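You operate a simulated robot arm through the tools that you are given. There is no shell and no other tool. Be economical: measure what you need, move in short steps, check, and stop when the job is done.

You are at the controls of a simulated robot arm. One attempt, no reset.

Task
Swap the clamped long bar for the short one and clamp that.
Fine: long bar on the grey mat; stop at SHORT; disc back to TIGHT. Set down upright: short bar. Where these are worked on the way, their far stop is far enough and under half their travel is too little: wooden disc.

Only the result counts: the job must be done as asked and must still hold three seconds after the hand-in. Knocking over, shifting, dropping, spilling or breaking anything else fails it.

Robot
A 6-joint arm with a two-finger parallel gripper, fixed in place. Base frame: the origin is at the foot of the arm, x ahead of it, y to its left, z up; the work surface is at about z = 903. Lengths are in mm, angles in rad, forces in N, time in s.
With the tool pointing down near the work surface it reaches from about 240 to 640 mm from the base axis. Its first joint turns from -1.152 to 1.152 rad. Payload 2.7 kg.
The TCP is the grasp point between the finger pads, 23 mm short of the fingertips. In the tool frame z runs along the fingers and y along their closing line. The gripper opens to 94 mm. The fingers are 38 mm wide and 10 mm thick; the gripper's body (54 by 96 mm) begins 39 mm behind the TCP.
Orientation is told as [roll, pitch, yaw] about the base's x, y, z axes, in that order, counted from this pose: with the fingers straight down and closing along the base's y, the tool's x points along the base's -x, its y along +y and its z along -z.

Tools
- The arm moves only by the tool play_rows. Its argument "series" is a list of rows, each a list of 7 numbers: the shift along the tool's x, y, z in cm, then the turn, a rotation vector about the tool's x, y, z in rad, then the closure, from 0 (fully open) to 1 (shut). In form: [[dx, dy, dz, wx, wy, wz, fingers], ...]. A call has 1 to 12 rows; each row is the pose to reach, as a shift and turn from the pose commanded when the call began, along the tool's axes at that moment. A row lasts 0.2 s, in which the tool goes at most 50 mm and 0.15 rad; a call with a longer step from one row to the next is refused whole, and so is a gripper value outside its range. A pose out of reach is approached as far as the arm can. The call stops where the force on the tool passes 60 N (or 10 N more than at its start, if that is more) or the arm is blocked; 0.2 s more then pass. Each finger travels about 45 mm/s and halts on what it meets, pressing with about 41 N; the grip force reading is that of the motor and also rises with nothing between the fingers. The clock runs only during rows and for 0.2 s after the last one: add rows that repeat a pose to give the fingers time. The reply holds the time, the measured pose of the TCP, the force on the tool along the base axes, the opening and the grip force, in the units named above and with some noise, with the torque about the TCP (base axes, N m) and any sound that the robot's microphone picked up.
- Cameras (640 x 400 px; columns grow to the right, rows downward): "scene" is fixed at [93.9, -425.3, 1404.7]; the picture's right is [0.64, -0.77, 0.00], its down [-0.42, -0.35, -0.84] and it looks along [0.64, 0.54, -0.54] (base axes); focal length 315 px, centre (320, 200). "wrist" rides on the gripper at [86, 16, -75] in the tool frame; the picture's right is [-0.18, 0.98, 0.00], its down [-0.58, -0.11, -0.81] and it looks along [-0.79, -0.15, 0.59] (tool axes); focal length 243 px, centre (320, 200).
- grab_frame(camera): a new picture of that camera. The clock stands still meanwhile.
- point_at(camera, pixels): there is no depth. For up to 12 entries [column, row, z] of the newest picture of that camera ("zoom" is the newest enlarged one), the place [x, y] in the base frame at which the ray of that pixel passes the height z, good to about 2 mm, but the place of the scene camera against the robot may be out by one fixed shift of up to 25 mm in any direction. The clock stands still meanwhile.
- close_up(camera, box): a new picture of the part [left, top, right, bottom] of that camera's present view, enlarged. The clock stands still meanwhile.
- close_job(): hands the job in; it is judged then, once.

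Work in short steps. Measure before you move; look again where a grasp or a placing could have gone wrong, and mend it. You have 80 turns and 34 pictures in all, those below and enlarged ones among them. Open the gripper and draw the arm clear of the work before you hand the job in, unless the task says otherwise; then end with one line.

The tools are called after ">>>" as a command line: name --pt "numbers of a row" for each row, then --argument value for the rest, lists and objects as JSON in quotes. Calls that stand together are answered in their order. play_rows: Moves the arm, as the interface text tells. Its arguments: {"type":"object","properties":{"series":{"type":"array","items":{"type":"array","items":{"type":"number"}}}},"required":["series"]} The other tools are called the same way: grab_frame (camera) takes a picture; point_at (camera, pixels) gives the place at which the rays of pixels pass given heights; close_up (camera, box) takes an enlarged picture of a part of a camera's view; close_job () hands the job in.

At the start:

```text
t: 0.0
eef_pos: [348.1, -122.4, 1233.7]
ee_rot: [-0.002, 0.0, -0.002]
force: [0.7, -0.4, 0.3]
moment: [0.03, -0.01, 0.0]
finger_gap: 94.3
grip_force: 0.2
```

scene: 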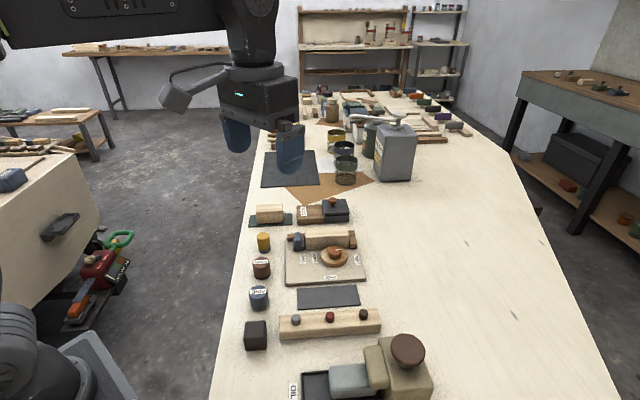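
wrist: 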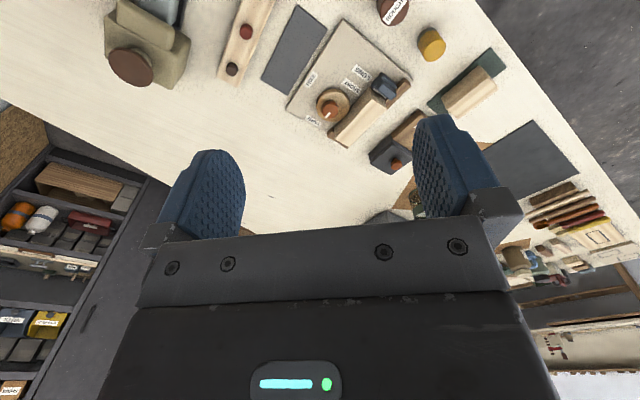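

The fixture with disc sits near scene pixel (325,258); I zoom in there and on the surrounding items to read the labels.

>>> close_up --camera "scene" --box '[270, 220, 380, 290]'

>>> close_up --camera "scene" --box '[220, 140, 440, 400]'

>>> close_up --camera "wrist" --box '[220, 0, 540, 200]'

```text
5.71 times, centred on (325, 255) of scene
```

zoom: 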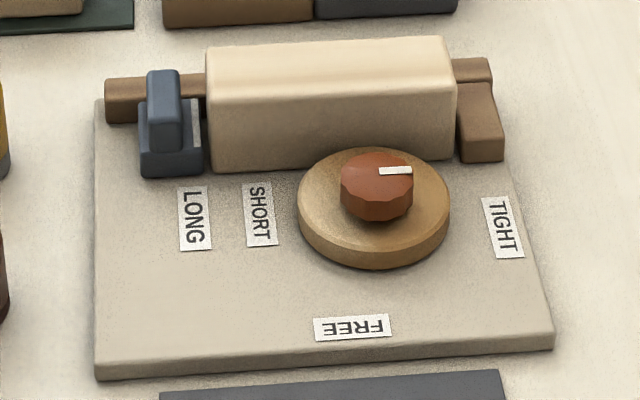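

```text
1.54 times, centred on (330, 270) of scene
```

zoom: 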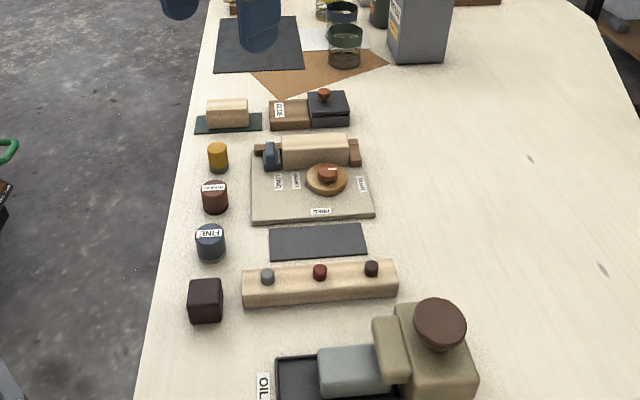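

```text
2.00 times, centred on (380, 100) of wrist
```

zoom: 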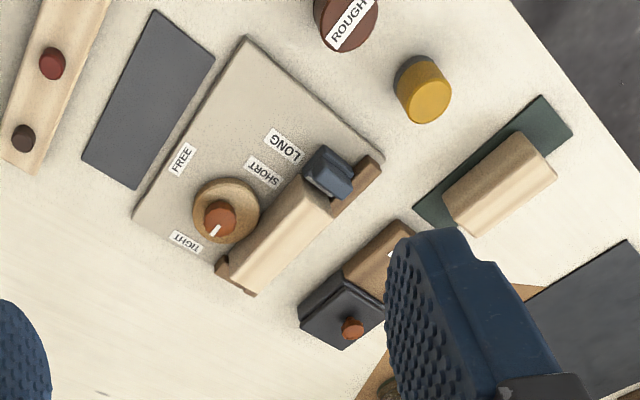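

From the wrist zoom I locate the fixture plate, disc, bars and the mat.

>>> point_at --camera "zoom" --pixels '[[155, 12, 904], [215, 58, 904], [135, 188, 904], [82, 155, 904], [245, 37, 913], [383, 160, 913], [133, 217, 913], [227, 210, 930], [220, 216, 945], [285, 145, 913], [262, 172, 913], [186, 242, 913]]'

>>> point_at --camera "zoom" --pixels '[[181, 158, 913], [305, 180, 940], [332, 206, 940], [230, 280, 940], [255, 296, 913], [325, 160, 950], [543, 97, 904], [572, 131, 904], [413, 192, 904], [521, 131, 935], [557, 177, 935], [443, 188, 935]]'

```text
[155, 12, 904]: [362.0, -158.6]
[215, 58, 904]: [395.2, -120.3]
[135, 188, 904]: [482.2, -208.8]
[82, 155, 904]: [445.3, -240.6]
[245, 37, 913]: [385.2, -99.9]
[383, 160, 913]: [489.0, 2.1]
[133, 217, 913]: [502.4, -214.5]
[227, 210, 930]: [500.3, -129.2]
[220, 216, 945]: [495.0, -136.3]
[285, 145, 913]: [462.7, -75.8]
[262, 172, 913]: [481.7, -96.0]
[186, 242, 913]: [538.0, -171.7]
```

```text
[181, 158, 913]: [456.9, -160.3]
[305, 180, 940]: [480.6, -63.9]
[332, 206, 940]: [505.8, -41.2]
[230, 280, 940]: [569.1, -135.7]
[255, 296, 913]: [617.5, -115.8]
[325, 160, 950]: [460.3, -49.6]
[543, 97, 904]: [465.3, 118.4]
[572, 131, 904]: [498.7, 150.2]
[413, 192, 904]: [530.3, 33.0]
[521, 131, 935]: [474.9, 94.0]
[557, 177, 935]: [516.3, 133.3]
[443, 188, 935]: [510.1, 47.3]
```

The fixture is rotated about −45° (rail along (0.71,−0.71)). I move to a viewing pose with the tool yawed −45°, behind and above the fixture.

>>> play_rows --pt "-0.65 2.25 3.4 0 0 0.131 0" --pt "-1.3 4.5 6.8 0 0 0.262 0" --pt "-1.95 6.75 10.2 0 0 0.393 0" --pt "-2.6 9 13.6 0 0 0.524 0" --pt "-3.25 11.25 17 0 0 0.654 0" --pt "-3.9 13.5 20.4 0 0 0.785 0" --pt "-3.9 13.5 20.4 0 0 0.785 0"

>>> close_up --camera "wrist" --box '[160, 50, 480, 250]'

```text
t: 1.6
eef_pos: [387.6, 10.9, 1028.4]
ee_rot: [0.0, -0.002, -0.788]
force: [-0.1, -0.1, 0.0]
moment: [0.02, -0.02, 0.02]
finger_gap: 94.0
grip_force: 0.1
```

```text
2.00 times, centred on (320, 150) of wrist
```

zoom: 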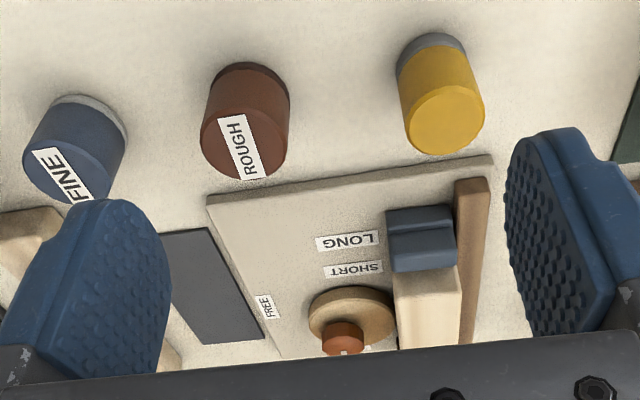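

The view is oblique; I tilt the tool so that the wrist camera looks straight down over the fixture.

>>> play_rows --pt "-2.7 0 -1.4 0 0.125 0 0" --pt "-5.4 0 -2.8 0 0.25 0 0" --pt "-8.1 0 -4.2 0 0.375 0 0" --pt "-10.8 0 -5.6 0 0.5 0 0" --pt "-13.5 0 -7 0 0.625 0 0" --pt "-16.1 0 -8.2 0 0.75 0 0" --pt "-16.1 0 -8.2 0 0.75 0 0"

>>> grab_frame --camera "wrist"

```text
t: 3.2
eef_pos: [459.0, -82.3, 1077.2]
ee_rot: [0.001, 0.748, -0.787]
force: [-1.0, 0.0, 0.3]
moment: [0.03, 0.01, 0.02]
finger_gap: 93.7
grip_force: 0.2
out of reach, approached as far as the arm can: row 6, 7
```

```text
27 pictures are left
```

wrist: 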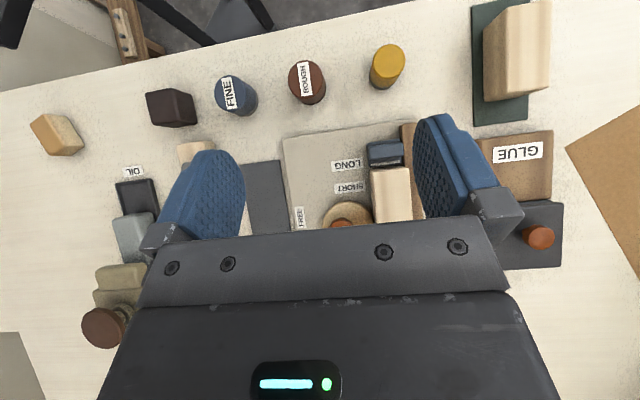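

Nearly vertical view obtained: stop at (385,152), long bar (390,195), short bar (515,50). I enlarge and measure.

>>> close_up --camera "wrist" --box '[230, 110, 430, 235]'

>>> point_at --camera "wrist" --pixels '[[472, 8, 904], [476, 126, 904], [530, 118, 904], [483, 95, 910], [500, 8, 940], [550, 0, 940], [493, 102, 940], [546, 97, 940], [242, 165, 904], [283, 161, 904], [370, 170, 950], [410, 165, 950]]'

```text
3.20 times, centred on (330, 172) of wrist
```

zoom: 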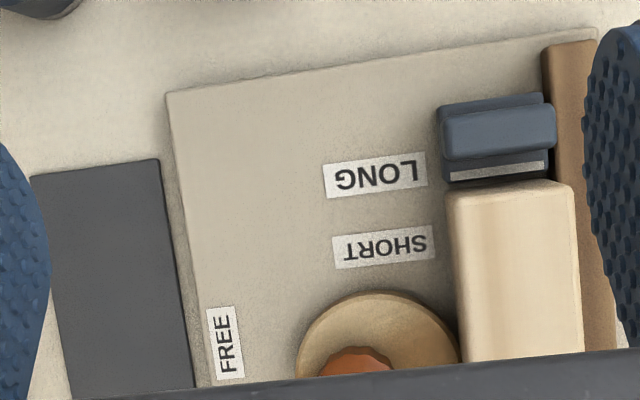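

```text
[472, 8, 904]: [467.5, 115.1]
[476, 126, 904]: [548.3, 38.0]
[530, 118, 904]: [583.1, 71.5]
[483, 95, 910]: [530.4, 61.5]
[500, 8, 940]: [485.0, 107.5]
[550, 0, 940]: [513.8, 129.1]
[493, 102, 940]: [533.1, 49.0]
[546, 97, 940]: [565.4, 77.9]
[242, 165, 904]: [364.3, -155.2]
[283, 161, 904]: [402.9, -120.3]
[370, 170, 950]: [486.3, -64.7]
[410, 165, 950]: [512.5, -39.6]
```

Move the arm back upright and out of the scene camera's line, so I can measure heights from the scene view.

>>> play_rows --pt "1.7 0.5 1.0 0 -0.125 0 0" --pt "3.4 1.0 2.0 0 -0.25 0 0" --pt "5.1 1.5 3.0 0 -0.375 0 0" --pt "6.8 2 4 0 -0.5 0 0" --pt "8.4 2.5 5 0 -0.625 0 0" --pt "9.9 3.0 6.0 0 -0.75 0 0" --pt "9.9 3.0 6.0 0 -0.75 0 0"

>>> close_up --camera "scene" --box '[240, 190, 390, 284]'

```text
t: 4.8
eef_pos: [400.7, 18.0, 1099.0]
ee_rot: [-0.001, -0.004, -0.785]
force: [-0.3, 0.0, 0.8]
moment: [-0.01, -0.02, 0.01]
finger_gap: 93.7
grip_force: 0.0
```

```text
4.26 times, centred on (315, 237) of scene
```

zoom: 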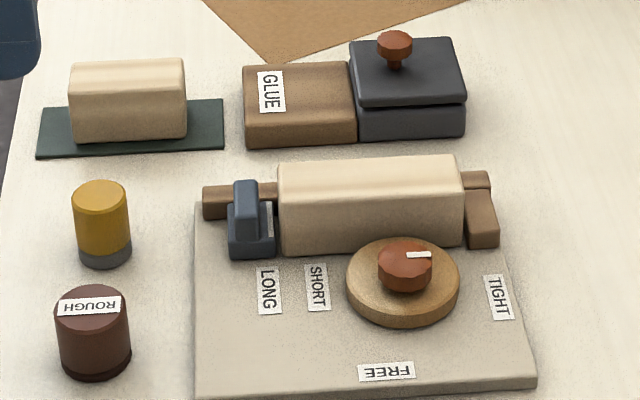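

Query candidate heights for vertical edges of bars, plate, fence, disc and stop.

>>> point_at --camera "zoom" --pixels '[[73, 140, 905], [72, 95, 935], [72, 95, 945], [281, 253, 913], [280, 202, 945], [280, 202, 955], [194, 386, 913], [197, 398, 903], [194, 386, 918], [203, 218, 913], [203, 190, 930], [203, 190, 940]]'

>>> point_at --camera "zoom" --pixels '[[402, 325, 913], [402, 310, 925], [402, 310, 930], [405, 267, 945], [405, 267, 955], [188, 137, 905], [464, 247, 913], [230, 258, 913], [275, 255, 913], [234, 185, 950], [234, 185, 960], [536, 380, 913]]'

```text
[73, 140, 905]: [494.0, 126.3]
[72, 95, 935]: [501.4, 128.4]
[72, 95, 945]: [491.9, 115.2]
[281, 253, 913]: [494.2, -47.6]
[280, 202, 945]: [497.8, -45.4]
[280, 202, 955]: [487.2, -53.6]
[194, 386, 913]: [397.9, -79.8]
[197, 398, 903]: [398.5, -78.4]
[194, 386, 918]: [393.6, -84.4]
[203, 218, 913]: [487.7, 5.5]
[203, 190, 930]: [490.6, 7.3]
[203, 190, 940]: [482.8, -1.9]
```

```text
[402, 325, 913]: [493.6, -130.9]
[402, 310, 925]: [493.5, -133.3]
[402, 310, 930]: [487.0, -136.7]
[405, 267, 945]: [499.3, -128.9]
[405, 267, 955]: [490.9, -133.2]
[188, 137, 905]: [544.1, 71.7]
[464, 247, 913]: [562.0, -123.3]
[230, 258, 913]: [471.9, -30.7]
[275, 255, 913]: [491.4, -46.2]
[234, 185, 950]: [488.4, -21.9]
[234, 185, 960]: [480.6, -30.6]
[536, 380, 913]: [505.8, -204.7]
```

Heights: plate ≈913, fence ≈933, disc ≈925, bars ≈35 tall; knob centre ≈(495,−136). I go above the knob with yaw +45° so the turn TIGHT→FREE (−90°) ends at −45°.

>>> play_rows --pt "-1.6 -0.4 0.7 0 0 -0.143 0" --pt "-3.2 -0.8 1.4 0 0 -0.286 0" --pt "-4.8 -1.2 2.1 0 0 -0.429 0" --pt "-6.4 -1.5 2.8 0 0 -0.572 0" --pt "-8.0 -1.9 3.5 0 0 -0.715 0" --pt "-9.6 -2.3 4.2 0 0 -0.858 0" --pt "-11.2 -2.7 4.9 0 0 -1.0 0" --pt "-12.8 -3.1 5.6 0 0 -1.143 0" --pt "-14.4 -3.5 6.3 0 0 -1.286 0" --pt "-16.0 -3.9 7.1 0 0 -1.429 0" --pt "-17.5 -4.2 7.9 0 0 -1.57 0" --pt "-17.5 -4.2 7.9 0 0 -1.57 0"

>>> close_up --camera "wrist" --box '[160, 50, 480, 250]'

```text
t: 7.4
eef_pos: [494.1, -134.1, 1020.6]
ee_rot: [-0.003, 0.0, 0.786]
force: [0.5, -0.2, -0.2]
moment: [-0.02, 0.01, -0.01]
finger_gap: 93.9
grip_force: 0.0
```

```text
2.00 times, centred on (320, 150) of wrist
```

zoom: 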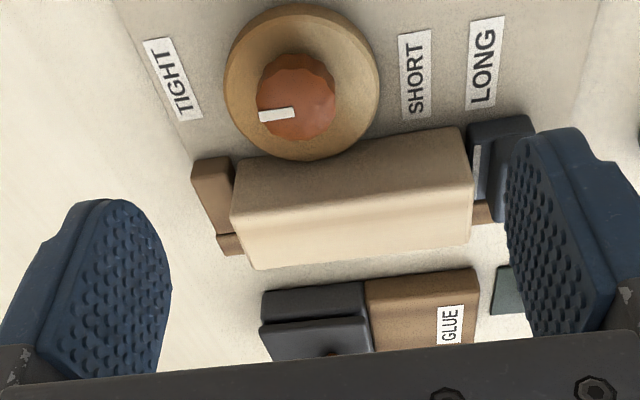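

Compute knob, disc, bar and stop points from this clearer picture.

>>> point_at --camera "zoom" --pixels '[[297, 107, 938], [297, 107, 945], [257, 95, 938], [336, 100, 938], [302, 82, 925], [224, 85, 925], [380, 85, 925], [300, 5, 925], [415, 75, 913], [482, 62, 913], [477, 170, 915], [170, 80, 913]]'

>>> point_at --camera "zoom" --pixels '[[236, 230, 948], [470, 190, 948], [250, 269, 948], [473, 230, 948], [236, 157, 913], [462, 127, 913], [473, 130, 930], [535, 118, 930], [505, 215, 955], [192, 165, 930], [230, 157, 930], [245, 255, 930]]'

```text
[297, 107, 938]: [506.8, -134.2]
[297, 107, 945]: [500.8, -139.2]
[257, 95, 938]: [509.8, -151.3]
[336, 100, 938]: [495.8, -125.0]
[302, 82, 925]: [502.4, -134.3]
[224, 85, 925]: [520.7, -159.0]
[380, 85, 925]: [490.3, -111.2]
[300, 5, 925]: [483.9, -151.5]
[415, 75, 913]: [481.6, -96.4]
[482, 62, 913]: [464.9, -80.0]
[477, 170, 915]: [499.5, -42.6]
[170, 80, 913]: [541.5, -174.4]
```

```text
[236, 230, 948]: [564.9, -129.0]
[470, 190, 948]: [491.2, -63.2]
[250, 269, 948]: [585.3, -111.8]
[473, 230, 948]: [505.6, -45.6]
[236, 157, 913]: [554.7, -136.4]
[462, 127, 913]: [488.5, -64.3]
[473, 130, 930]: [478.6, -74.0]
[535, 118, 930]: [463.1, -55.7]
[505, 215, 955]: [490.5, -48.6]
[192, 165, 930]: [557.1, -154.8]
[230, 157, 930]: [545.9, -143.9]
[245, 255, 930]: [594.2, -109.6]
```

Knob centre ≈(503.5,−137), radius ≈15, pointer at TIGHT; FREE lies ≈108° clockwise. I part-close, centre and descend around the knob.

>>> play_rows --pt "-0.5 -0.83 0 0 0 0 0.36" --pt "-0.5 -0.83 2 0 0 0 0.36" --pt "-0.5 -0.83 4 0 0 0 0.36" --pt "-0.5 -0.83 5.5 0 0 0 0.36" --pt "-0.5 -0.83 6.9 0 0 0 0.36" --pt "-0.5 -0.83 6.9 0 0 0 0.36"

>>> grab_frame --camera "wrist"

```text
t: 8.8
eef_pos: [504.2, -137.7, 953.0]
ee_rot: [-0.001, 0.0, 0.785]
force: [0.5, 0.3, 0.9]
moment: [0.0, 0.0, -0.03]
finger_gap: 60.1
grip_force: 0.0
```

```text
23 pictures are left
```

wrist: 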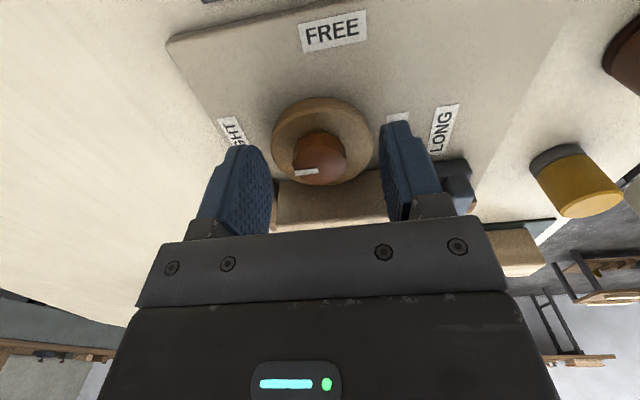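

Knob is centred between the fingers; I close on it.

>>> play_rows --pt "0 0 0 0 0 0 1" --pt "0 0 0 0 0 0 1" --pt "0 0 0 0 0 0 1" --pt "0 0 0 0 0 0 1"

```text
t: 9.8
eef_pos: [503.8, -139.6, 954.5]
ee_rot: [-0.006, 0.0, 0.783]
force: [8.2, -6.8, -4.3]
moment: [0.08, -0.12, -0.07]
finger_gap: 27.6
grip_force: 44.7
```

Gripped (27.6 mm), slight side load. I shift 1.5 mm towards +u and turn clockwise towards FREE.

>>> play_rows --pt "0 -0.15 0 0 0 0.0 1" --pt "0 -0.15 0 0 0 0.12 1" --pt "0 -0.15 0 0 0 0.25 1" --pt "0 -0.15 0 0 0 0.4 1" --pt "0 -0.15 0 0 0 0.55 1" --pt "0 -0.15 0 0 0 0.7 1" --pt "0 -0.15 0 0 0 0.85 1" --pt "0 -0.15 0 0 0 1.0 1" --pt "0 -0.15 0 0 0 1.15 1" --pt "0 -0.15 0 0 0 1.3 1" --pt "0 -0.15 0 0 0 1.45 1" --pt "0 -0.15 0 0 0 1.6 1"

>>> close_up --camera "scene" --box '[270, 220, 380, 290]'

```text
t: 12.4
eef_pos: [505.7, -136.0, 953.4]
ee_rot: [0.005, -0.004, -0.817]
force: [0.3, 29.1, 18.4]
moment: [1.04, 0.41, -0.01]
finger_gap: 27.6
grip_force: 44.6
```

```text
5.71 times, centred on (325, 255) of scene
```

zoom: 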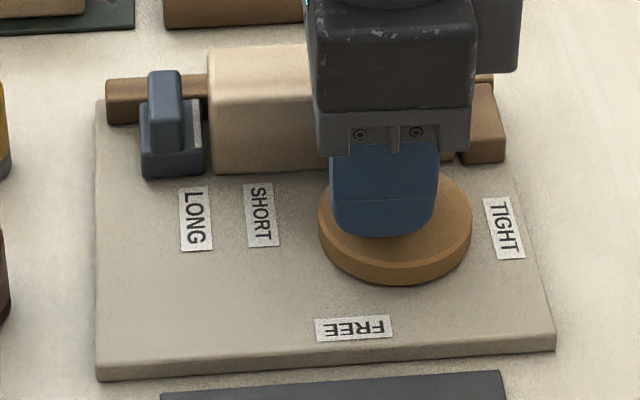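

The disc turned (cam moved away). Some side force; I relieve it and turn the remaining bit to FREE.

>>> play_rows --pt "0.15 0.15 -0.05 0 0 0.0 1" --pt "0.15 0.15 -0.05 0 0 0.1 1" --pt "0.15 0.15 -0.05 0 0 0.2 1" --pt "0.15 0.15 -0.05 0 0 0.28 1"

```text
t: 13.4
eef_pos: [506.5, -135.6, 952.1]
ee_rot: [0.004, -0.004, -1.093]
force: [17.7, 21.0, 5.5]
moment: [0.08, -0.44, 0.68]
finger_gap: 27.6
grip_force: 44.8
```

A turning resistance appears, so FREE is about reached. I open slightly, lift off, and look.

>>> play_rows --pt "0 0 0 0 0 0 0.58" --pt "0 0 0 0 0 0 0.58" --pt "0 0 0 0 0 0 0.58" --pt "0 0 -2 0 0 0 0.58" --pt "0 0 -5 0 0 0 0.58" --pt "0 0 -8 0 0 0 0.3" --pt "0 0 -8 0 0 0 0"

>>> close_up --camera "scene" --box '[270, 220, 380, 290]'

```text
t: 15.0
eef_pos: [505.7, -137.5, 1034.6]
ee_rot: [0.0, -0.003, -1.092]
force: [-0.3, -0.3, -0.4]
moment: [0.03, 0.01, 0.03]
finger_gap: 91.4
grip_force: 0.0
```

```text
5.71 times, centred on (325, 255) of scene
```

zoom: 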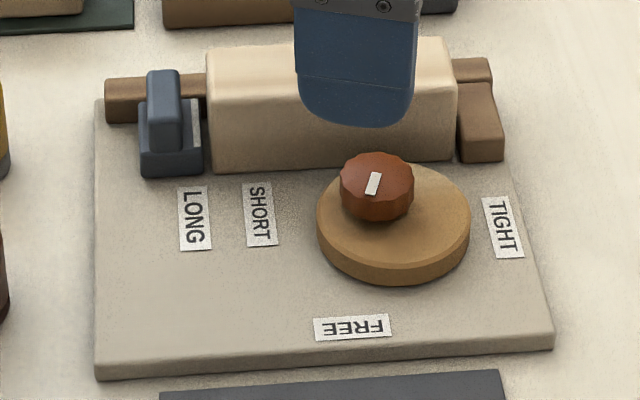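

Pointer is at FREE and the cam is off the bar. Now I move above the long bar's centre (536,−88), yaw −45°, and check alignment.

>>> play_rows --pt "1 1.7 0 0 0 -0.1 0.4" --pt "2 3.3 0 0 0 -0.2 0.4" --pt "3.02 4.99 0 0 0 -0.307 0.4" --pt "3.02 4.99 2.5 0 0 -0.307 0.4" --pt "3.02 4.99 4.7 0 0 -0.307 0.4" --pt "3.02 4.99 4.7 0 0 -0.307 0.4"

>>> grab_frame --camera "wrist"

```text
t: 16.4
eef_pos: [536.4, -86.7, 986.6]
ee_rot: [0.0, 0.0, -0.787]
force: [-0.4, -0.1, 0.3]
moment: [0.0, -0.01, 0.01]
finger_gap: 56.3
grip_force: 0.1
```

```text
20 pictures are left
```

wrist: 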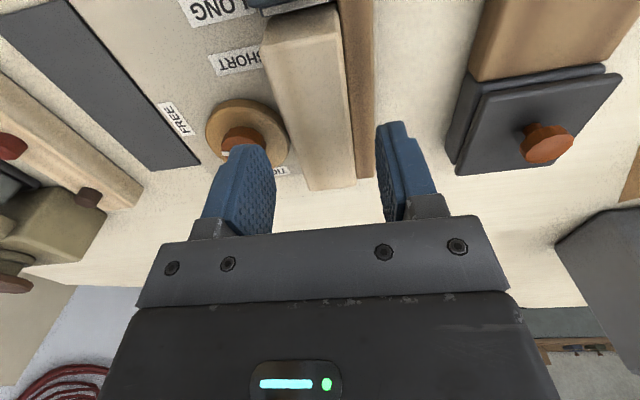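

Check the bar's top edges from this view.

>>> point_at --camera "wrist" --pixels '[[268, 48, 948], [337, 35, 948], [306, 190, 948], [354, 180, 948], [290, 120, 948], [345, 108, 948], [352, 60, 933], [374, 60, 933], [375, 178, 933], [355, 180, 933]]'

```text
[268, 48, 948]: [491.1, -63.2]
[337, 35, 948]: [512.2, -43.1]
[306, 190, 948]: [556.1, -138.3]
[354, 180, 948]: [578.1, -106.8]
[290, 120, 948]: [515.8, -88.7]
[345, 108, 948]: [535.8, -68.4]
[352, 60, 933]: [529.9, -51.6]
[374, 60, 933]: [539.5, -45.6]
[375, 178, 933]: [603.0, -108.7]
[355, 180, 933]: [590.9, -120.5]
```

Bar centre t≈316.5, width ≈30. I descend with tips just above the fence and close.

>>> play_rows --pt "0 -0.15 1.5 0 0 0 0.4" --pt "0 -0.15 2.75 0 0 0 0.4" --pt "0 -0.15 2.75 0 0 0 0.4" --pt "0 -0.15 2.75 0 0 0 1" --pt "0 -0.15 2.75 0 0 0 1" --pt "0 -0.15 2.75 0 0 0 1" --pt "0 -0.15 2.75 0 0 0 1"

>>> grab_frame --camera "wrist"

```text
t: 18.0
eef_pos: [535.1, -87.6, 958.7]
ee_rot: [-0.001, -0.002, -0.787]
force: [0.0, 0.0, -0.7]
moment: [0.02, 0.02, 0.0]
finger_gap: 34.7
grip_force: 40.6
```

```text
19 pictures are left
```

wrist: 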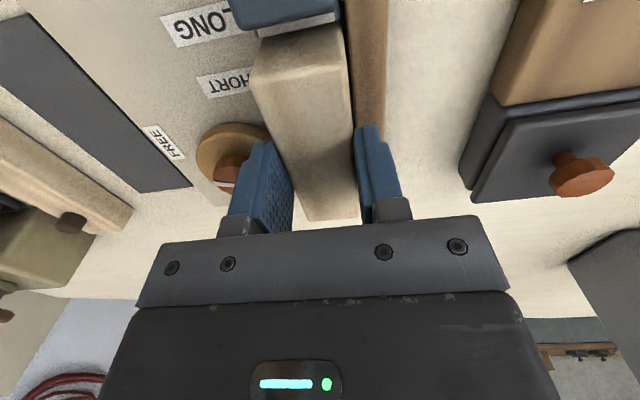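

Gripped at 34.7 mm without side load. Lift straight up.

>>> play_rows --pt "0 0 -0.5 0 0 0 1" --pt "0 0 -1.5 0 0 0 1" --pt "0 0 -3 0 0 0 1" --pt "0 0 -5 0 0 0 1" --pt "0 0 -8 0 0 0 1" --pt "0 0 -8 0 0 0 1"

>>> grab_frame --camera "scene"

```text
t: 19.4
eef_pos: [535.2, -88.9, 1038.3]
ee_rot: [-0.002, -0.003, -0.788]
force: [0.4, -0.2, -0.4]
moment: [0.02, 0.01, -0.04]
finger_gap: 34.9
grip_force: 40.8
```

```text
18 pictures are left
```

scene: 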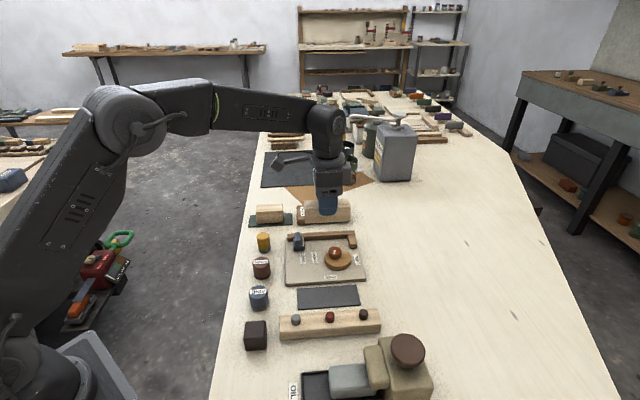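

Bar is held. I carry it over the grey mat (centre ≈(421,−182)) at height and check the rack clearance.

>>> play_rows --pt "0.3 -3 0 0 0 0 1" --pt "0.6 -6 0 0 0 0 1" --pt "0.9 -9 0 0 0 0 1" --pt "1.2 -12 0 0 0 0 1" --pt "1.48 -14.66 0 0 0 0 1" --pt "1.48 -14.66 3 0 0 0 1" --pt "1.48 -14.66 6 0 0 0 1" --pt "1.48 -14.66 6 0 0 0 1"

>>> grab_frame --camera "wrist"

>>> close_up --camera "scene" --box '[270, 240, 400, 350]'

```text
t: 21.2
eef_pos: [421.7, -181.5, 978.2]
ee_rot: [0.0, -0.002, -0.787]
force: [0.3, -0.1, -1.0]
moment: [0.0, 0.02, -0.01]
finger_gap: 34.8
grip_force: 41.0
```

```text
17 pictures are left
```

wrist: 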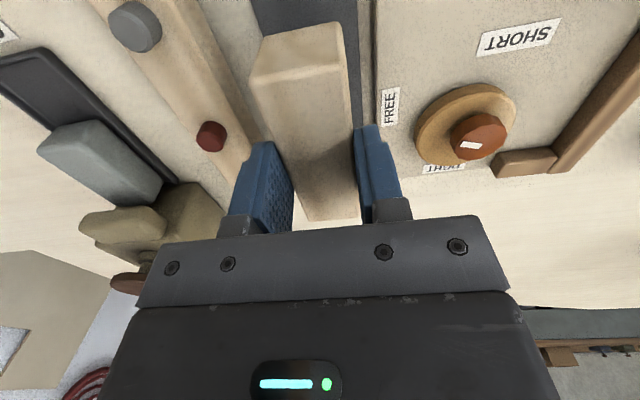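

```text
3.64 times, centred on (335, 295) of scene
```

zoom: 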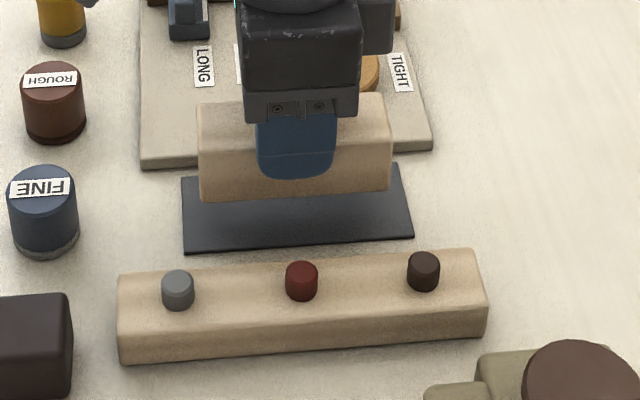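

Measure mat edges and the rack edge in the wrist view.

>>> point_at --camera "wrist" --pixels '[[372, 60, 904], [371, 5, 904], [250, 5, 904], [228, 60, 928], [250, 140, 928], [206, 5, 928], [262, 88, 913], [347, 70, 913]]'

```text
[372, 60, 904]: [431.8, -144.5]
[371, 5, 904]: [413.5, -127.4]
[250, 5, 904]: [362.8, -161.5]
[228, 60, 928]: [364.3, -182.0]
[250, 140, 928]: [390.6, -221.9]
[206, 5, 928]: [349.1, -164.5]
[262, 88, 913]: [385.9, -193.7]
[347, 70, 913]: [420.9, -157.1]
```

Bar is over the mat (mat t≈142–194, bar centre t≈170). I lower until contact.

>>> play_rows --pt "0 -0.1 1.2 0 0 0 1" --pt "0 -0.1 2.2 0 0 0 1" --pt "0 -0.1 2.5 0 0 0 1" --pt "0 -0.1 2.65 0 0 0 1" --pt "0 -0.1 2.75 0 0 0 1"

```text
t: 22.4
eef_pos: [419.8, -181.6, 951.7]
ee_rot: [0.0, -0.003, -0.787]
force: [-3.2, 2.9, 9.5]
moment: [0.23, 0.26, -0.03]
finger_gap: 34.9
grip_force: 41.2
```

Contact (≈10 N). Release gently and lift.

>>> play_rows --pt "0 0 0 0 0 0 0.5" --pt "0 0 0 0 0 0 0.5" --pt "0 0 0 0 0 0 0.5" --pt "0 0 -2 0 0 0 0.5" --pt "0 0 -5 0 0 0 0.5" --pt "0 0 -9 0 0 0 0.4" --pt "0 0 -9 0 0 0 0.4"

>>> close_up --camera "scene" --box '[240, 190, 400, 330]'

```text
t: 24.0
eef_pos: [419.4, -183.2, 1041.9]
ee_rot: [0.001, -0.002, -0.789]
force: [0.8, 0.8, 0.0]
moment: [0.02, 0.0, -0.02]
finger_gap: 56.5
grip_force: 0.0
```

```text
2.86 times, centred on (320, 260) of scene
```

zoom: 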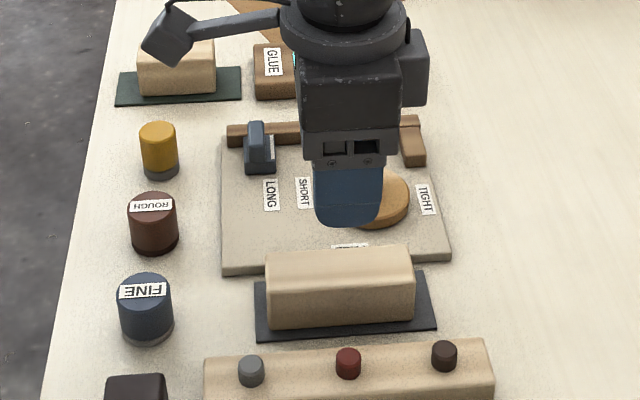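

Long bar sits on the mat. Next the stop: move above it (≈(485,−38)) and look closely.

>>> play_rows --pt "1.4 3.7 0 0 0 0 0.2" --pt "2.8 7.4 0 0 0 0 0.2" --pt "4.2 11.1 0 0 0 0 0.2" --pt "5.63 14.9 0 0 0 0 0.2" --pt "5.63 14.9 3 0 0 0 0.2" --pt "5.63 14.9 3 0 0 0 0.2"

>>> close_up --camera "wrist" --box '[220, 60, 420, 220]'

>>> close_up --camera "scene" --box '[275, 220, 345, 275]'

```text
t: 25.4
eef_pos: [486.9, -35.5, 1011.2]
ee_rot: [0.001, -0.001, -0.789]
force: [-1.4, 0.5, 0.2]
moment: [-0.01, 0.0, -0.01]
finger_gap: 75.1
grip_force: 0.0
```

```text
2.50 times, centred on (320, 140) of wrist
```

zoom: 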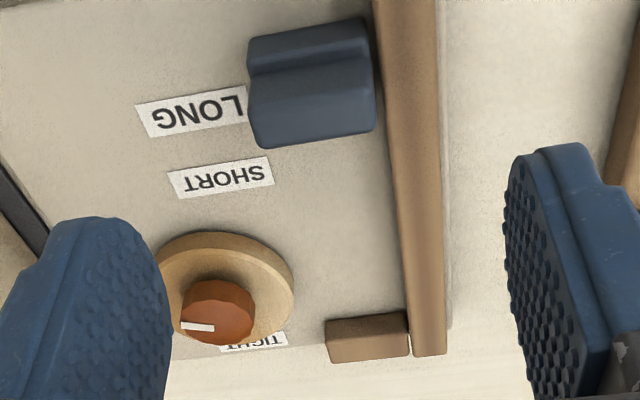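

```text
7.27 times, centred on (310, 248) of scene
```

zoom: 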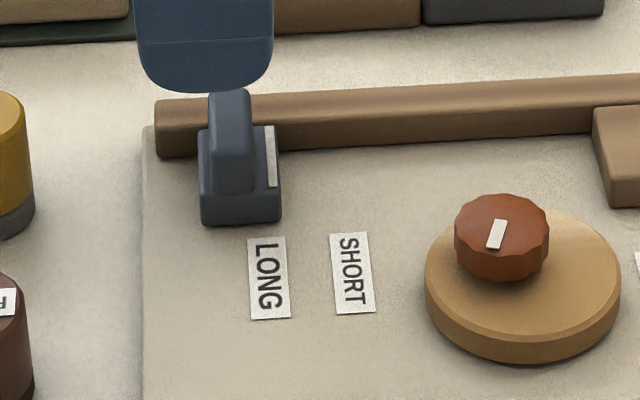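

Measure labels, stop edges and end block from the wrist view.

>>> point_at --camera "wrist" --pixels '[[268.4, 104, 913], [280, 131.2, 913], [296, 119, 953], [342, 112, 953], [293, 88, 953], [338, 81, 953], [291, 75, 925], [338, 67, 925], [322, 188, 930], [355, 185, 930], [346, 70, 933], [366, 70, 933]]'

>>> point_at --camera "zoom" --pixels '[[269, 278, 913], [352, 272, 913], [202, 225, 913], [281, 220, 913], [271, 157, 923], [271, 157, 930], [281, 185, 928], [281, 185, 923], [212, 103, 950], [212, 103, 955], [212, 195, 928], [253, 190, 928]]'

```text
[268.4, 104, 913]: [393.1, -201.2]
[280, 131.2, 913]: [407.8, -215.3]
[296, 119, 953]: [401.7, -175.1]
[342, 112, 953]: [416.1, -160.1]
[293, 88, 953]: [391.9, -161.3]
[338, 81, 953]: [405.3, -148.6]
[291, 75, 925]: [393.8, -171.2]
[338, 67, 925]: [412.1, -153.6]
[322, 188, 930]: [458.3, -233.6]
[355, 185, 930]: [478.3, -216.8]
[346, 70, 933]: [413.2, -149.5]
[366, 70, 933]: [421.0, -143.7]
```

```text
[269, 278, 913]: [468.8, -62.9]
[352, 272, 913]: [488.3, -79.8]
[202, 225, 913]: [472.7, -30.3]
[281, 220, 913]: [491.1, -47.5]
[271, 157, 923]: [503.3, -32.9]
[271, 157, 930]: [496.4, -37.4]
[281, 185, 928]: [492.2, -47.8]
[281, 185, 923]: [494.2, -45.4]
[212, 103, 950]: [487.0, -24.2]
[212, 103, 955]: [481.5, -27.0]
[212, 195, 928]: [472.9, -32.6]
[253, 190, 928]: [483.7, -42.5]
```

(Wrist query used the older frame; I corrected for the known shift: LONG s≈382, SHORT s≈407, spacing ≈25.5 mm; stop's fin centre s≈367, t≈316, top ≈960.) I rotate to yaw +45° above the fin to grip it along the slide direction.

>>> play_rows --pt "0.24 -0.33 0 0 0 -0.143 0.4" --pt "0.24 -0.33 0 0 0 -0.286 0.4" --pt "0.24 -0.33 0 0 0 -0.429 0.4" --pt "0.24 -0.33 0 0 0 -0.572 0.4" --pt "0.24 -0.33 0 0 0 -0.715 0.4" --pt "0.24 -0.33 0 0 0 -0.858 0.4" --pt "0.24 -0.33 0 0 0 -1.0 0.4" --pt "0.24 -0.33 0 0 0 -1.143 0.4" --pt "0.24 -0.33 0 0 0 -1.286 0.4" --pt "0.24 -0.33 0 0 0 -1.429 0.4" --pt "0.24 -0.33 0 0 0 -1.571 0.4" --pt "0.24 -0.33 1.5 0 0 -1.571 0.4"

>>> close_up --camera "wrist" --box '[192, 60, 448, 220]'

```text
t: 28.0
eef_pos: [480.0, -37.1, 996.7]
ee_rot: [0.0, 0.0, 0.785]
force: [-0.6, 0.0, -0.3]
moment: [0.0, 0.03, -0.02]
finger_gap: 56.3
grip_force: 0.1
```

```text
2.50 times, centred on (320, 140) of wrist
```

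zoom: 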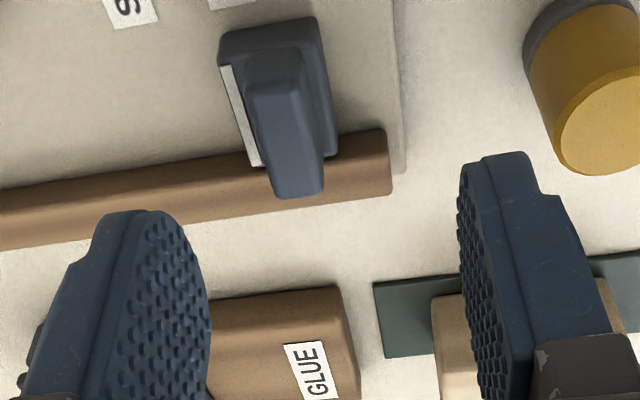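

Measure the fin and white line here.

>>> point_at --camera "zoom" --pixels '[[276, 197, 960], [323, 192, 960], [250, 85, 960], [300, 80, 960], [226, 66, 928], [257, 165, 928], [218, 40, 928], [316, 18, 928], [337, 155, 928], [245, 50, 928], [295, 45, 928], [135, 5, 913]]'

```text
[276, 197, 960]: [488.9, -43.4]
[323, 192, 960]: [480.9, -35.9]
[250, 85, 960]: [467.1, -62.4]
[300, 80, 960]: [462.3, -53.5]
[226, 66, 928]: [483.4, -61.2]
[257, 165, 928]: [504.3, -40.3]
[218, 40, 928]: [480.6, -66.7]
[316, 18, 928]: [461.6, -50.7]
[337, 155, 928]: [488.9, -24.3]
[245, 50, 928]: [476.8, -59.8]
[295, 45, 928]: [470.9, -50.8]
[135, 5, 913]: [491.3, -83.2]
```

Fin centre ≈ s 372.5; white line s≈385. Lower over the fin and grip it.

>>> play_rows --pt "0.22 -0.69 0 0 0 0 0.5" --pt "0.22 -0.69 2 0 0 0 0.5" --pt "0.22 -0.69 3.87 0 0 0 0.5" --pt "0.22 -0.69 3.87 0 0 0 1" --pt "0.22 -0.69 3.87 0 0 0 1" --pt "0.22 -0.69 3.87 0 0 0 1" --pt "0.22 -0.69 3.87 0 0 0 1"

>>> close_up --camera "wrist" --box '[192, 60, 448, 220]'

```text
t: 29.6
eef_pos: [485.4, -44.8, 956.5]
ee_rot: [-0.004, 0.0, 0.784]
force: [10.9, -10.1, -8.3]
moment: [0.3, -0.64, 0.54]
finger_gap: 13.7
grip_force: 45.4
```

```text
2.50 times, centred on (320, 140) of wrist
```

zoom: 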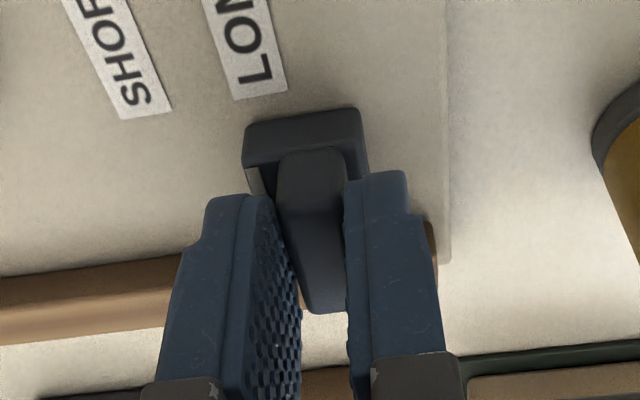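

Fin gripped (13.7 mm), real s≈375. I slide it +u to about s=400.5.

>>> play_rows --pt "0 -0.3 0 0 0 0 1" --pt "0 -0.7 0 0 0 0 1" --pt "0 -1.2 0 0 0 0 1" --pt "0 -1.7 0 0 0 0 1" --pt "0 -2.2 0 0 0 0 1" --pt "0 -2.6 0 0 0 0 1" --pt "0 -2.75 0 0 0 0 1" --pt "0 -2.75 0 0 0 0 1"

>>> close_up --camera "scene" --box '[275, 220, 345, 275]'

>>> close_up --camera "wrist" --box '[192, 60, 448, 220]'

```text
t: 31.4
eef_pos: [504.0, -63.8, 956.4]
ee_rot: [0.0, 0.001, 0.781]
force: [-0.8, 0.3, -12.8]
moment: [0.36, -0.29, 0.89]
finger_gap: 13.7
grip_force: 45.1
```

```text
7.27 times, centred on (310, 248) of scene
```

zoom: 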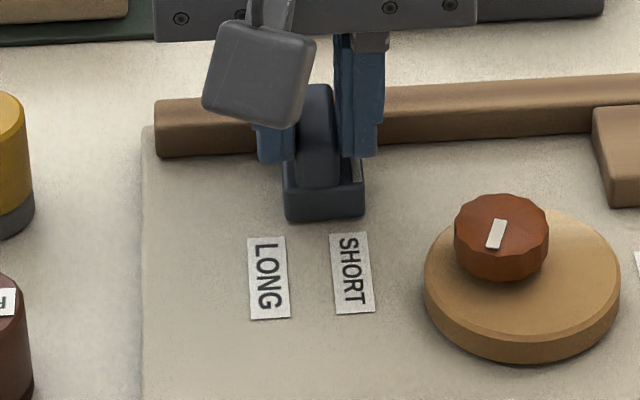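

```text
2.50 times, centred on (320, 140) of wrist
```

zoom: 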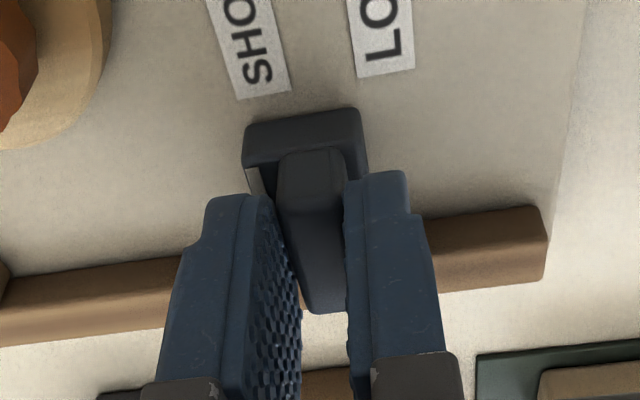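

The stop moved ≈26.5 mm, about 1 mm past the equivalent place. I back 1 mm, release and lift.

>>> play_rows --pt "0 0.1 0 0 0 0 1" --pt "0 0.1 0 0 0 0 1" --pt "0 0.1 0 0 0 0 0.6" --pt "0 0.1 0 0 0 0 0.6" --pt "0 0.1 0 0 0 0 0.6" --pt "0 0.1 -2 0 0 0 0.6" --pt "0 0.1 -5 0 0 0 0.6" --pt "0 0.1 -9 0 0 0 0.4"

>>> close_up --camera "scene" --box '[275, 220, 345, 275]'

>>> close_up --camera "wrist" --box '[160, 0, 480, 200]'

```text
t: 33.2
eef_pos: [503.3, -62.4, 1047.1]
ee_rot: [-0.001, 0.004, 0.783]
force: [0.3, -0.2, 0.3]
moment: [0.01, -0.01, 0.0]
finger_gap: 56.1
grip_force: 0.1
```

```text
7.27 times, centred on (310, 248) of scene
```

zoom: 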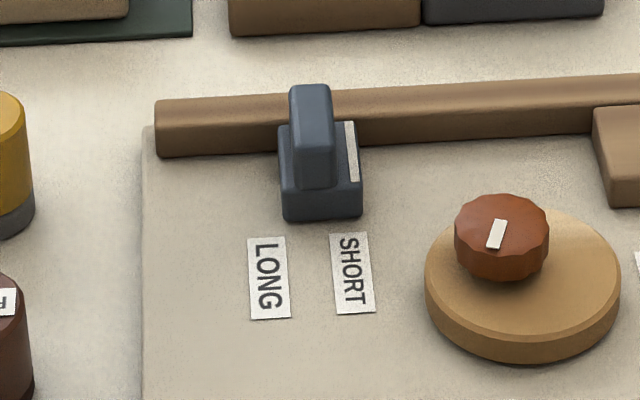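

```text
2.00 times, centred on (320, 100) of wrist
```

zoom: 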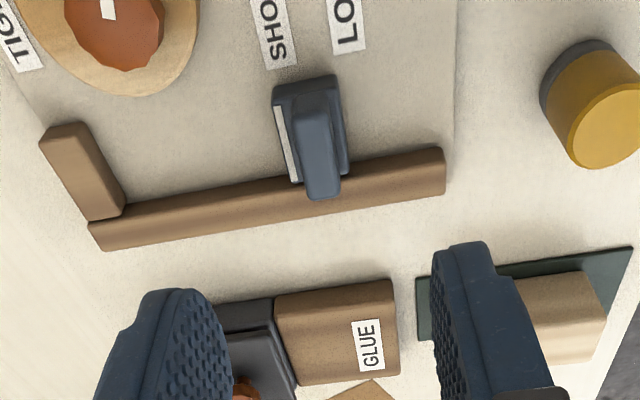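

Check line vs label position with wrist geometry.

>>> point_at --camera "zoom" --pixels '[[261, 69, 913], [298, 65, 913], [333, 54, 913], [367, 49, 913], [277, 107, 928], [297, 182, 928], [274, 90, 928], [41, 140, 930], [88, 220, 933], [124, 205, 930], [78, 123, 930], [250, 185, 913]]'

```text
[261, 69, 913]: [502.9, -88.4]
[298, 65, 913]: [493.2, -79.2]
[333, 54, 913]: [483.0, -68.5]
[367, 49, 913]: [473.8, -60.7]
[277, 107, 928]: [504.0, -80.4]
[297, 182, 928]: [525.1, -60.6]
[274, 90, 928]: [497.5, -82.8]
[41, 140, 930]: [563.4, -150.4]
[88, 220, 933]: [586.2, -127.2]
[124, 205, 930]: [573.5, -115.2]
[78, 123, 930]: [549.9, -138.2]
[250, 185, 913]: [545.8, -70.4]
```

Within measurement noise the line is at SHORT. Now I go above the short bar at yaw −45°.

>>> play_rows --pt "-1.1 0.85 0 0 0 0.143 0.3" --pt "-2.2 1.7 0 0 0 0.286 0.3" --pt "-3.3 2.55 0 0 0 0.429 0.3" --pt "-4.4 3.4 0 0 0 0.572 0.3" --pt "-5.6 4.3 0 0 0 0.715 0.3" --pt "-6.7 5.1 0 0 0 0.858 0.3" --pt "-7.8 6 0 0 0 1.0 0.3" --pt "-8.9 6.8 0 0 0 1.143 0.3" --pt "-10 7.7 0 0 0 1.286 0.3" --pt "-11.2 8.5 0 0 0 1.429 0.3" --pt "-12.3 9.38 1.5 0 0 1.571 0.3" --pt "-12.3 9.38 4.5 0 0 1.571 0.3"

>>> close_up --camera "wrist" --box '[160, 20, 480, 220]'

```text
t: 35.8
eef_pos: [524.5, 90.7, 1000.7]
ee_rot: [0.001, -0.002, -0.788]
force: [0.9, -0.3, -0.6]
moment: [0.03, -0.01, -0.03]
finger_gap: 65.7
grip_force: 0.0
```

```text
2.00 times, centred on (320, 120) of wrist
```

zoom: 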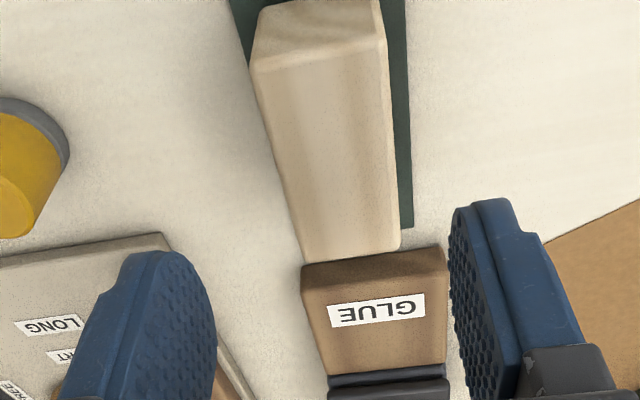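

Measure top corners of the short bar.

>>> point_at --camera "zoom" --pixels '[[252, 68, 940], [385, 40, 940], [306, 262, 940], [400, 250, 940], [262, 10, 905], [305, 262, 930]]'

```text
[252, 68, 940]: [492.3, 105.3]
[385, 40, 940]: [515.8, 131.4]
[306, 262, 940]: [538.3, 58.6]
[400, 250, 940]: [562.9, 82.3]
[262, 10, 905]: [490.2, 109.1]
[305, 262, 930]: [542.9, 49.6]
```

Short bar: centre s≈306, t≈439.6, width ≈35, ≈67 long, aligned. Lower to tips ~23 mm above its base and grip.

>>> play_rows --pt "0.08 0.46 0 0 0 0 0.3" --pt "0.08 0.46 2.5 0 0 0 0.3" --pt "0.08 0.46 4.95 0 0 0 0.3" --pt "0.08 0.46 4.95 0 0 0 1" --pt "0.08 0.46 4.95 0 0 0 1" --pt "0.08 0.46 4.95 0 0 0 1" --pt "0.08 0.46 4.95 0 0 0 1" --pt "0.08 0.46 4.95 0 0 0 1"

```text
t: 37.6
eef_pos: [526.3, 94.6, 951.2]
ee_rot: [0.001, -0.001, -0.787]
force: [0.0, -0.5, -0.2]
moment: [0.02, 0.01, 0.01]
finger_gap: 34.7
grip_force: 41.4
```

Gripped. Lift and carry to above the fixture gap (target s≈449.5, t≈314.5).

>>> play_rows --pt "0 0 -2 0 0 0 1" --pt "0 0 -5 0 0 0 1" --pt "0 0 -8.5 0 0 0 1" --pt "-2.9 -2.5 -8.5 0 0 0 1" --pt "-5.8 -5 -8.5 0 0 0 1" --pt "-8.7 -7.5 -8.5 0 0 0 1" --pt "-11.6 -10 -8.5 0 0 0 1" --pt "-14.43 -12.45 -8.5 0 0 0 1" --pt "-14.43 -12.45 -5.5 0 0 0 1" --pt "-14.43 -12.45 -5.5 0 0 0 1"

>>> close_up --camera "wrist" --box '[160, 20, 480, 220]'

>>> close_up --camera "scene" --box '[270, 205, 380, 275]'

```text
t: 39.8
eef_pos: [542.1, -94.6, 1008.4]
ee_rot: [0.0, -0.002, -0.785]
force: [-0.1, 0.5, 0.0]
moment: [0.0, -0.02, 0.01]
finger_gap: 34.8
grip_force: 41.0
```

```text
2.00 times, centred on (320, 120) of wrist
```

zoom: 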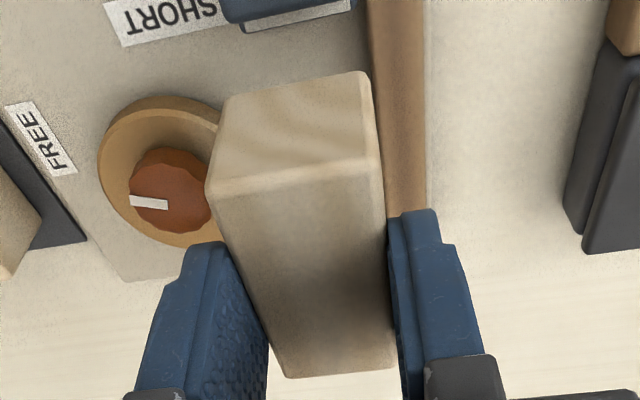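

```text
5.71 times, centred on (325, 240) of scene
```

zoom: 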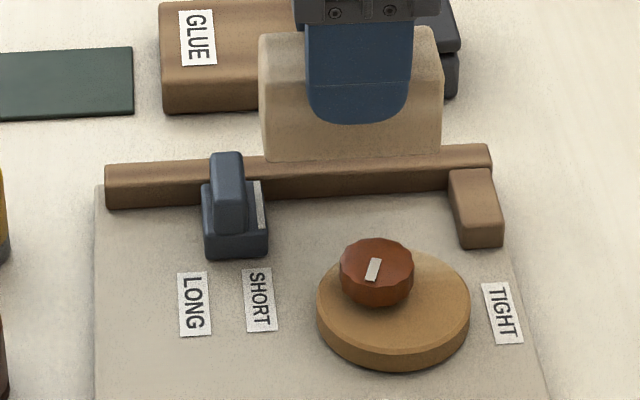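

Compare bar's bottom corners with the gap edges in the scene frame.

>>> point_at --camera "zoom" --pixels '[[264, 158, 962.5], [440, 158, 962.5], [267, 254, 913], [267, 233, 928], [458, 245, 913], [449, 172, 933], [455, 195, 930], [442, 60, 997]]'

```text
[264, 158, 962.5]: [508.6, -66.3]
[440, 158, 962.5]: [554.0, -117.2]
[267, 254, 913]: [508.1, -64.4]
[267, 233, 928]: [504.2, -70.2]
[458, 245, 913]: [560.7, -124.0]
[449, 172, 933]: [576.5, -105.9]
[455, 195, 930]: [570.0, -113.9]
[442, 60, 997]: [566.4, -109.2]
```

Bar needs ≈3–4 mm more along +u and ≈1.5 mm away from the fence. Shift and lower to just above the plate.

>>> play_rows --pt "-0.35 -0.17 0 0 0 0 1" --pt "-0.35 -0.17 1.2 0 0 0 1" --pt "-0.35 -0.17 2.4 0 0 0 1" --pt "-0.35 -0.17 3.4 0 0 0 1" --pt "-0.35 -0.17 4.2 0 0 0 1" --pt "-0.35 -0.17 4.6 0 0 0 1" --pt "-0.35 -0.17 4.6 0 0 0 1"

>>> close_up --camera "scene" --box '[270, 205, 380, 275]'

```text
t: 41.4
eef_pos: [541.2, -100.0, 961.3]
ee_rot: [0.0, -0.001, -0.789]
force: [0.2, -0.7, -0.6]
moment: [0.02, -0.01, -0.02]
finger_gap: 34.6
grip_force: 41.4
```

```text
5.71 times, centred on (325, 240) of scene
```

zoom: 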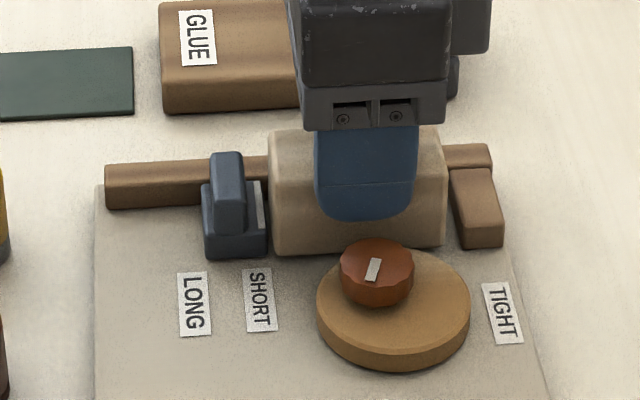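

Bar hangs freely in the slot. Lower until contact.

>>> play_rows --pt "-0.1 0 0.1 0 0 0 1" --pt "-0.1 0 0.2 0 0 0 1" --pt "-0.1 0 0.3 0 0 0 1" --pt "-0.1 0 0.35 0 0 0 1"

```text
t: 42.4
eef_pos: [542.2, -100.3, 956.7]
ee_rot: [-0.001, -0.003, -0.79]
force: [0.1, 0.4, 2.4]
moment: [0.03, 0.06, -0.02]
finger_gap: 34.8
grip_force: 40.9
```

Near contact. I slide it +v lightly against the fence and settle it.

>>> play_rows --pt "0 0 0.08 0 0 0 1" --pt "0 0.15 0.08 0 0 0 1" --pt "0 0.3 0.08 0 0 0 1" --pt "0 0.38 0.08 0 0 0 1"

```text
t: 43.4
eef_pos: [544.7, -97.9, 958.5]
ee_rot: [-0.001, -0.005, -0.786]
force: [-3.0, -2.7, 12.8]
moment: [-0.12, 0.19, 0.04]
finger_gap: 34.8
grip_force: 41.1
```

Seated at t≈316 against the fence. Release and lift, then look.

>>> play_rows --pt "0 0 0 0 0 0 0.45" --pt "0 0 0 0 0 0 0.45" --pt "0 0 0 0 0 0 0.45" --pt "0 0 -2 0 0 0 0.45" --pt "0 0 -5 0 0 0 0.45" --pt "0 0 -8 0 0 0 0.36" --pt "0 0 -8 0 0 0 0.36"

>>> close_up --camera "scene" --box '[270, 215, 380, 285]'

```text
t: 45.0
eef_pos: [542.7, -97.7, 1038.3]
ee_rot: [-0.001, -0.003, -0.787]
force: [-0.9, 0.1, 0.1]
moment: [0.05, 0.03, -0.01]
finger_gap: 60.3
grip_force: 0.1
```

```text
5.71 times, centred on (325, 250) of scene
```

zoom: 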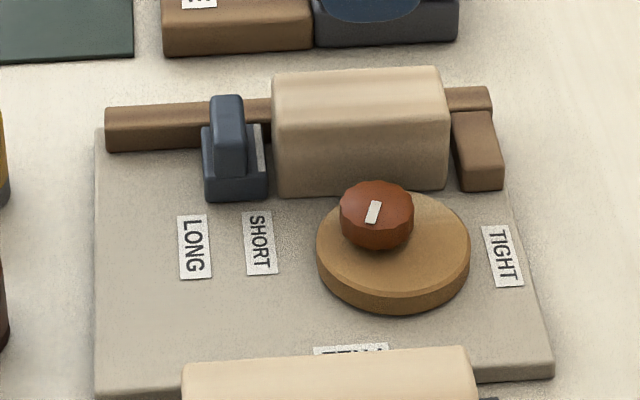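

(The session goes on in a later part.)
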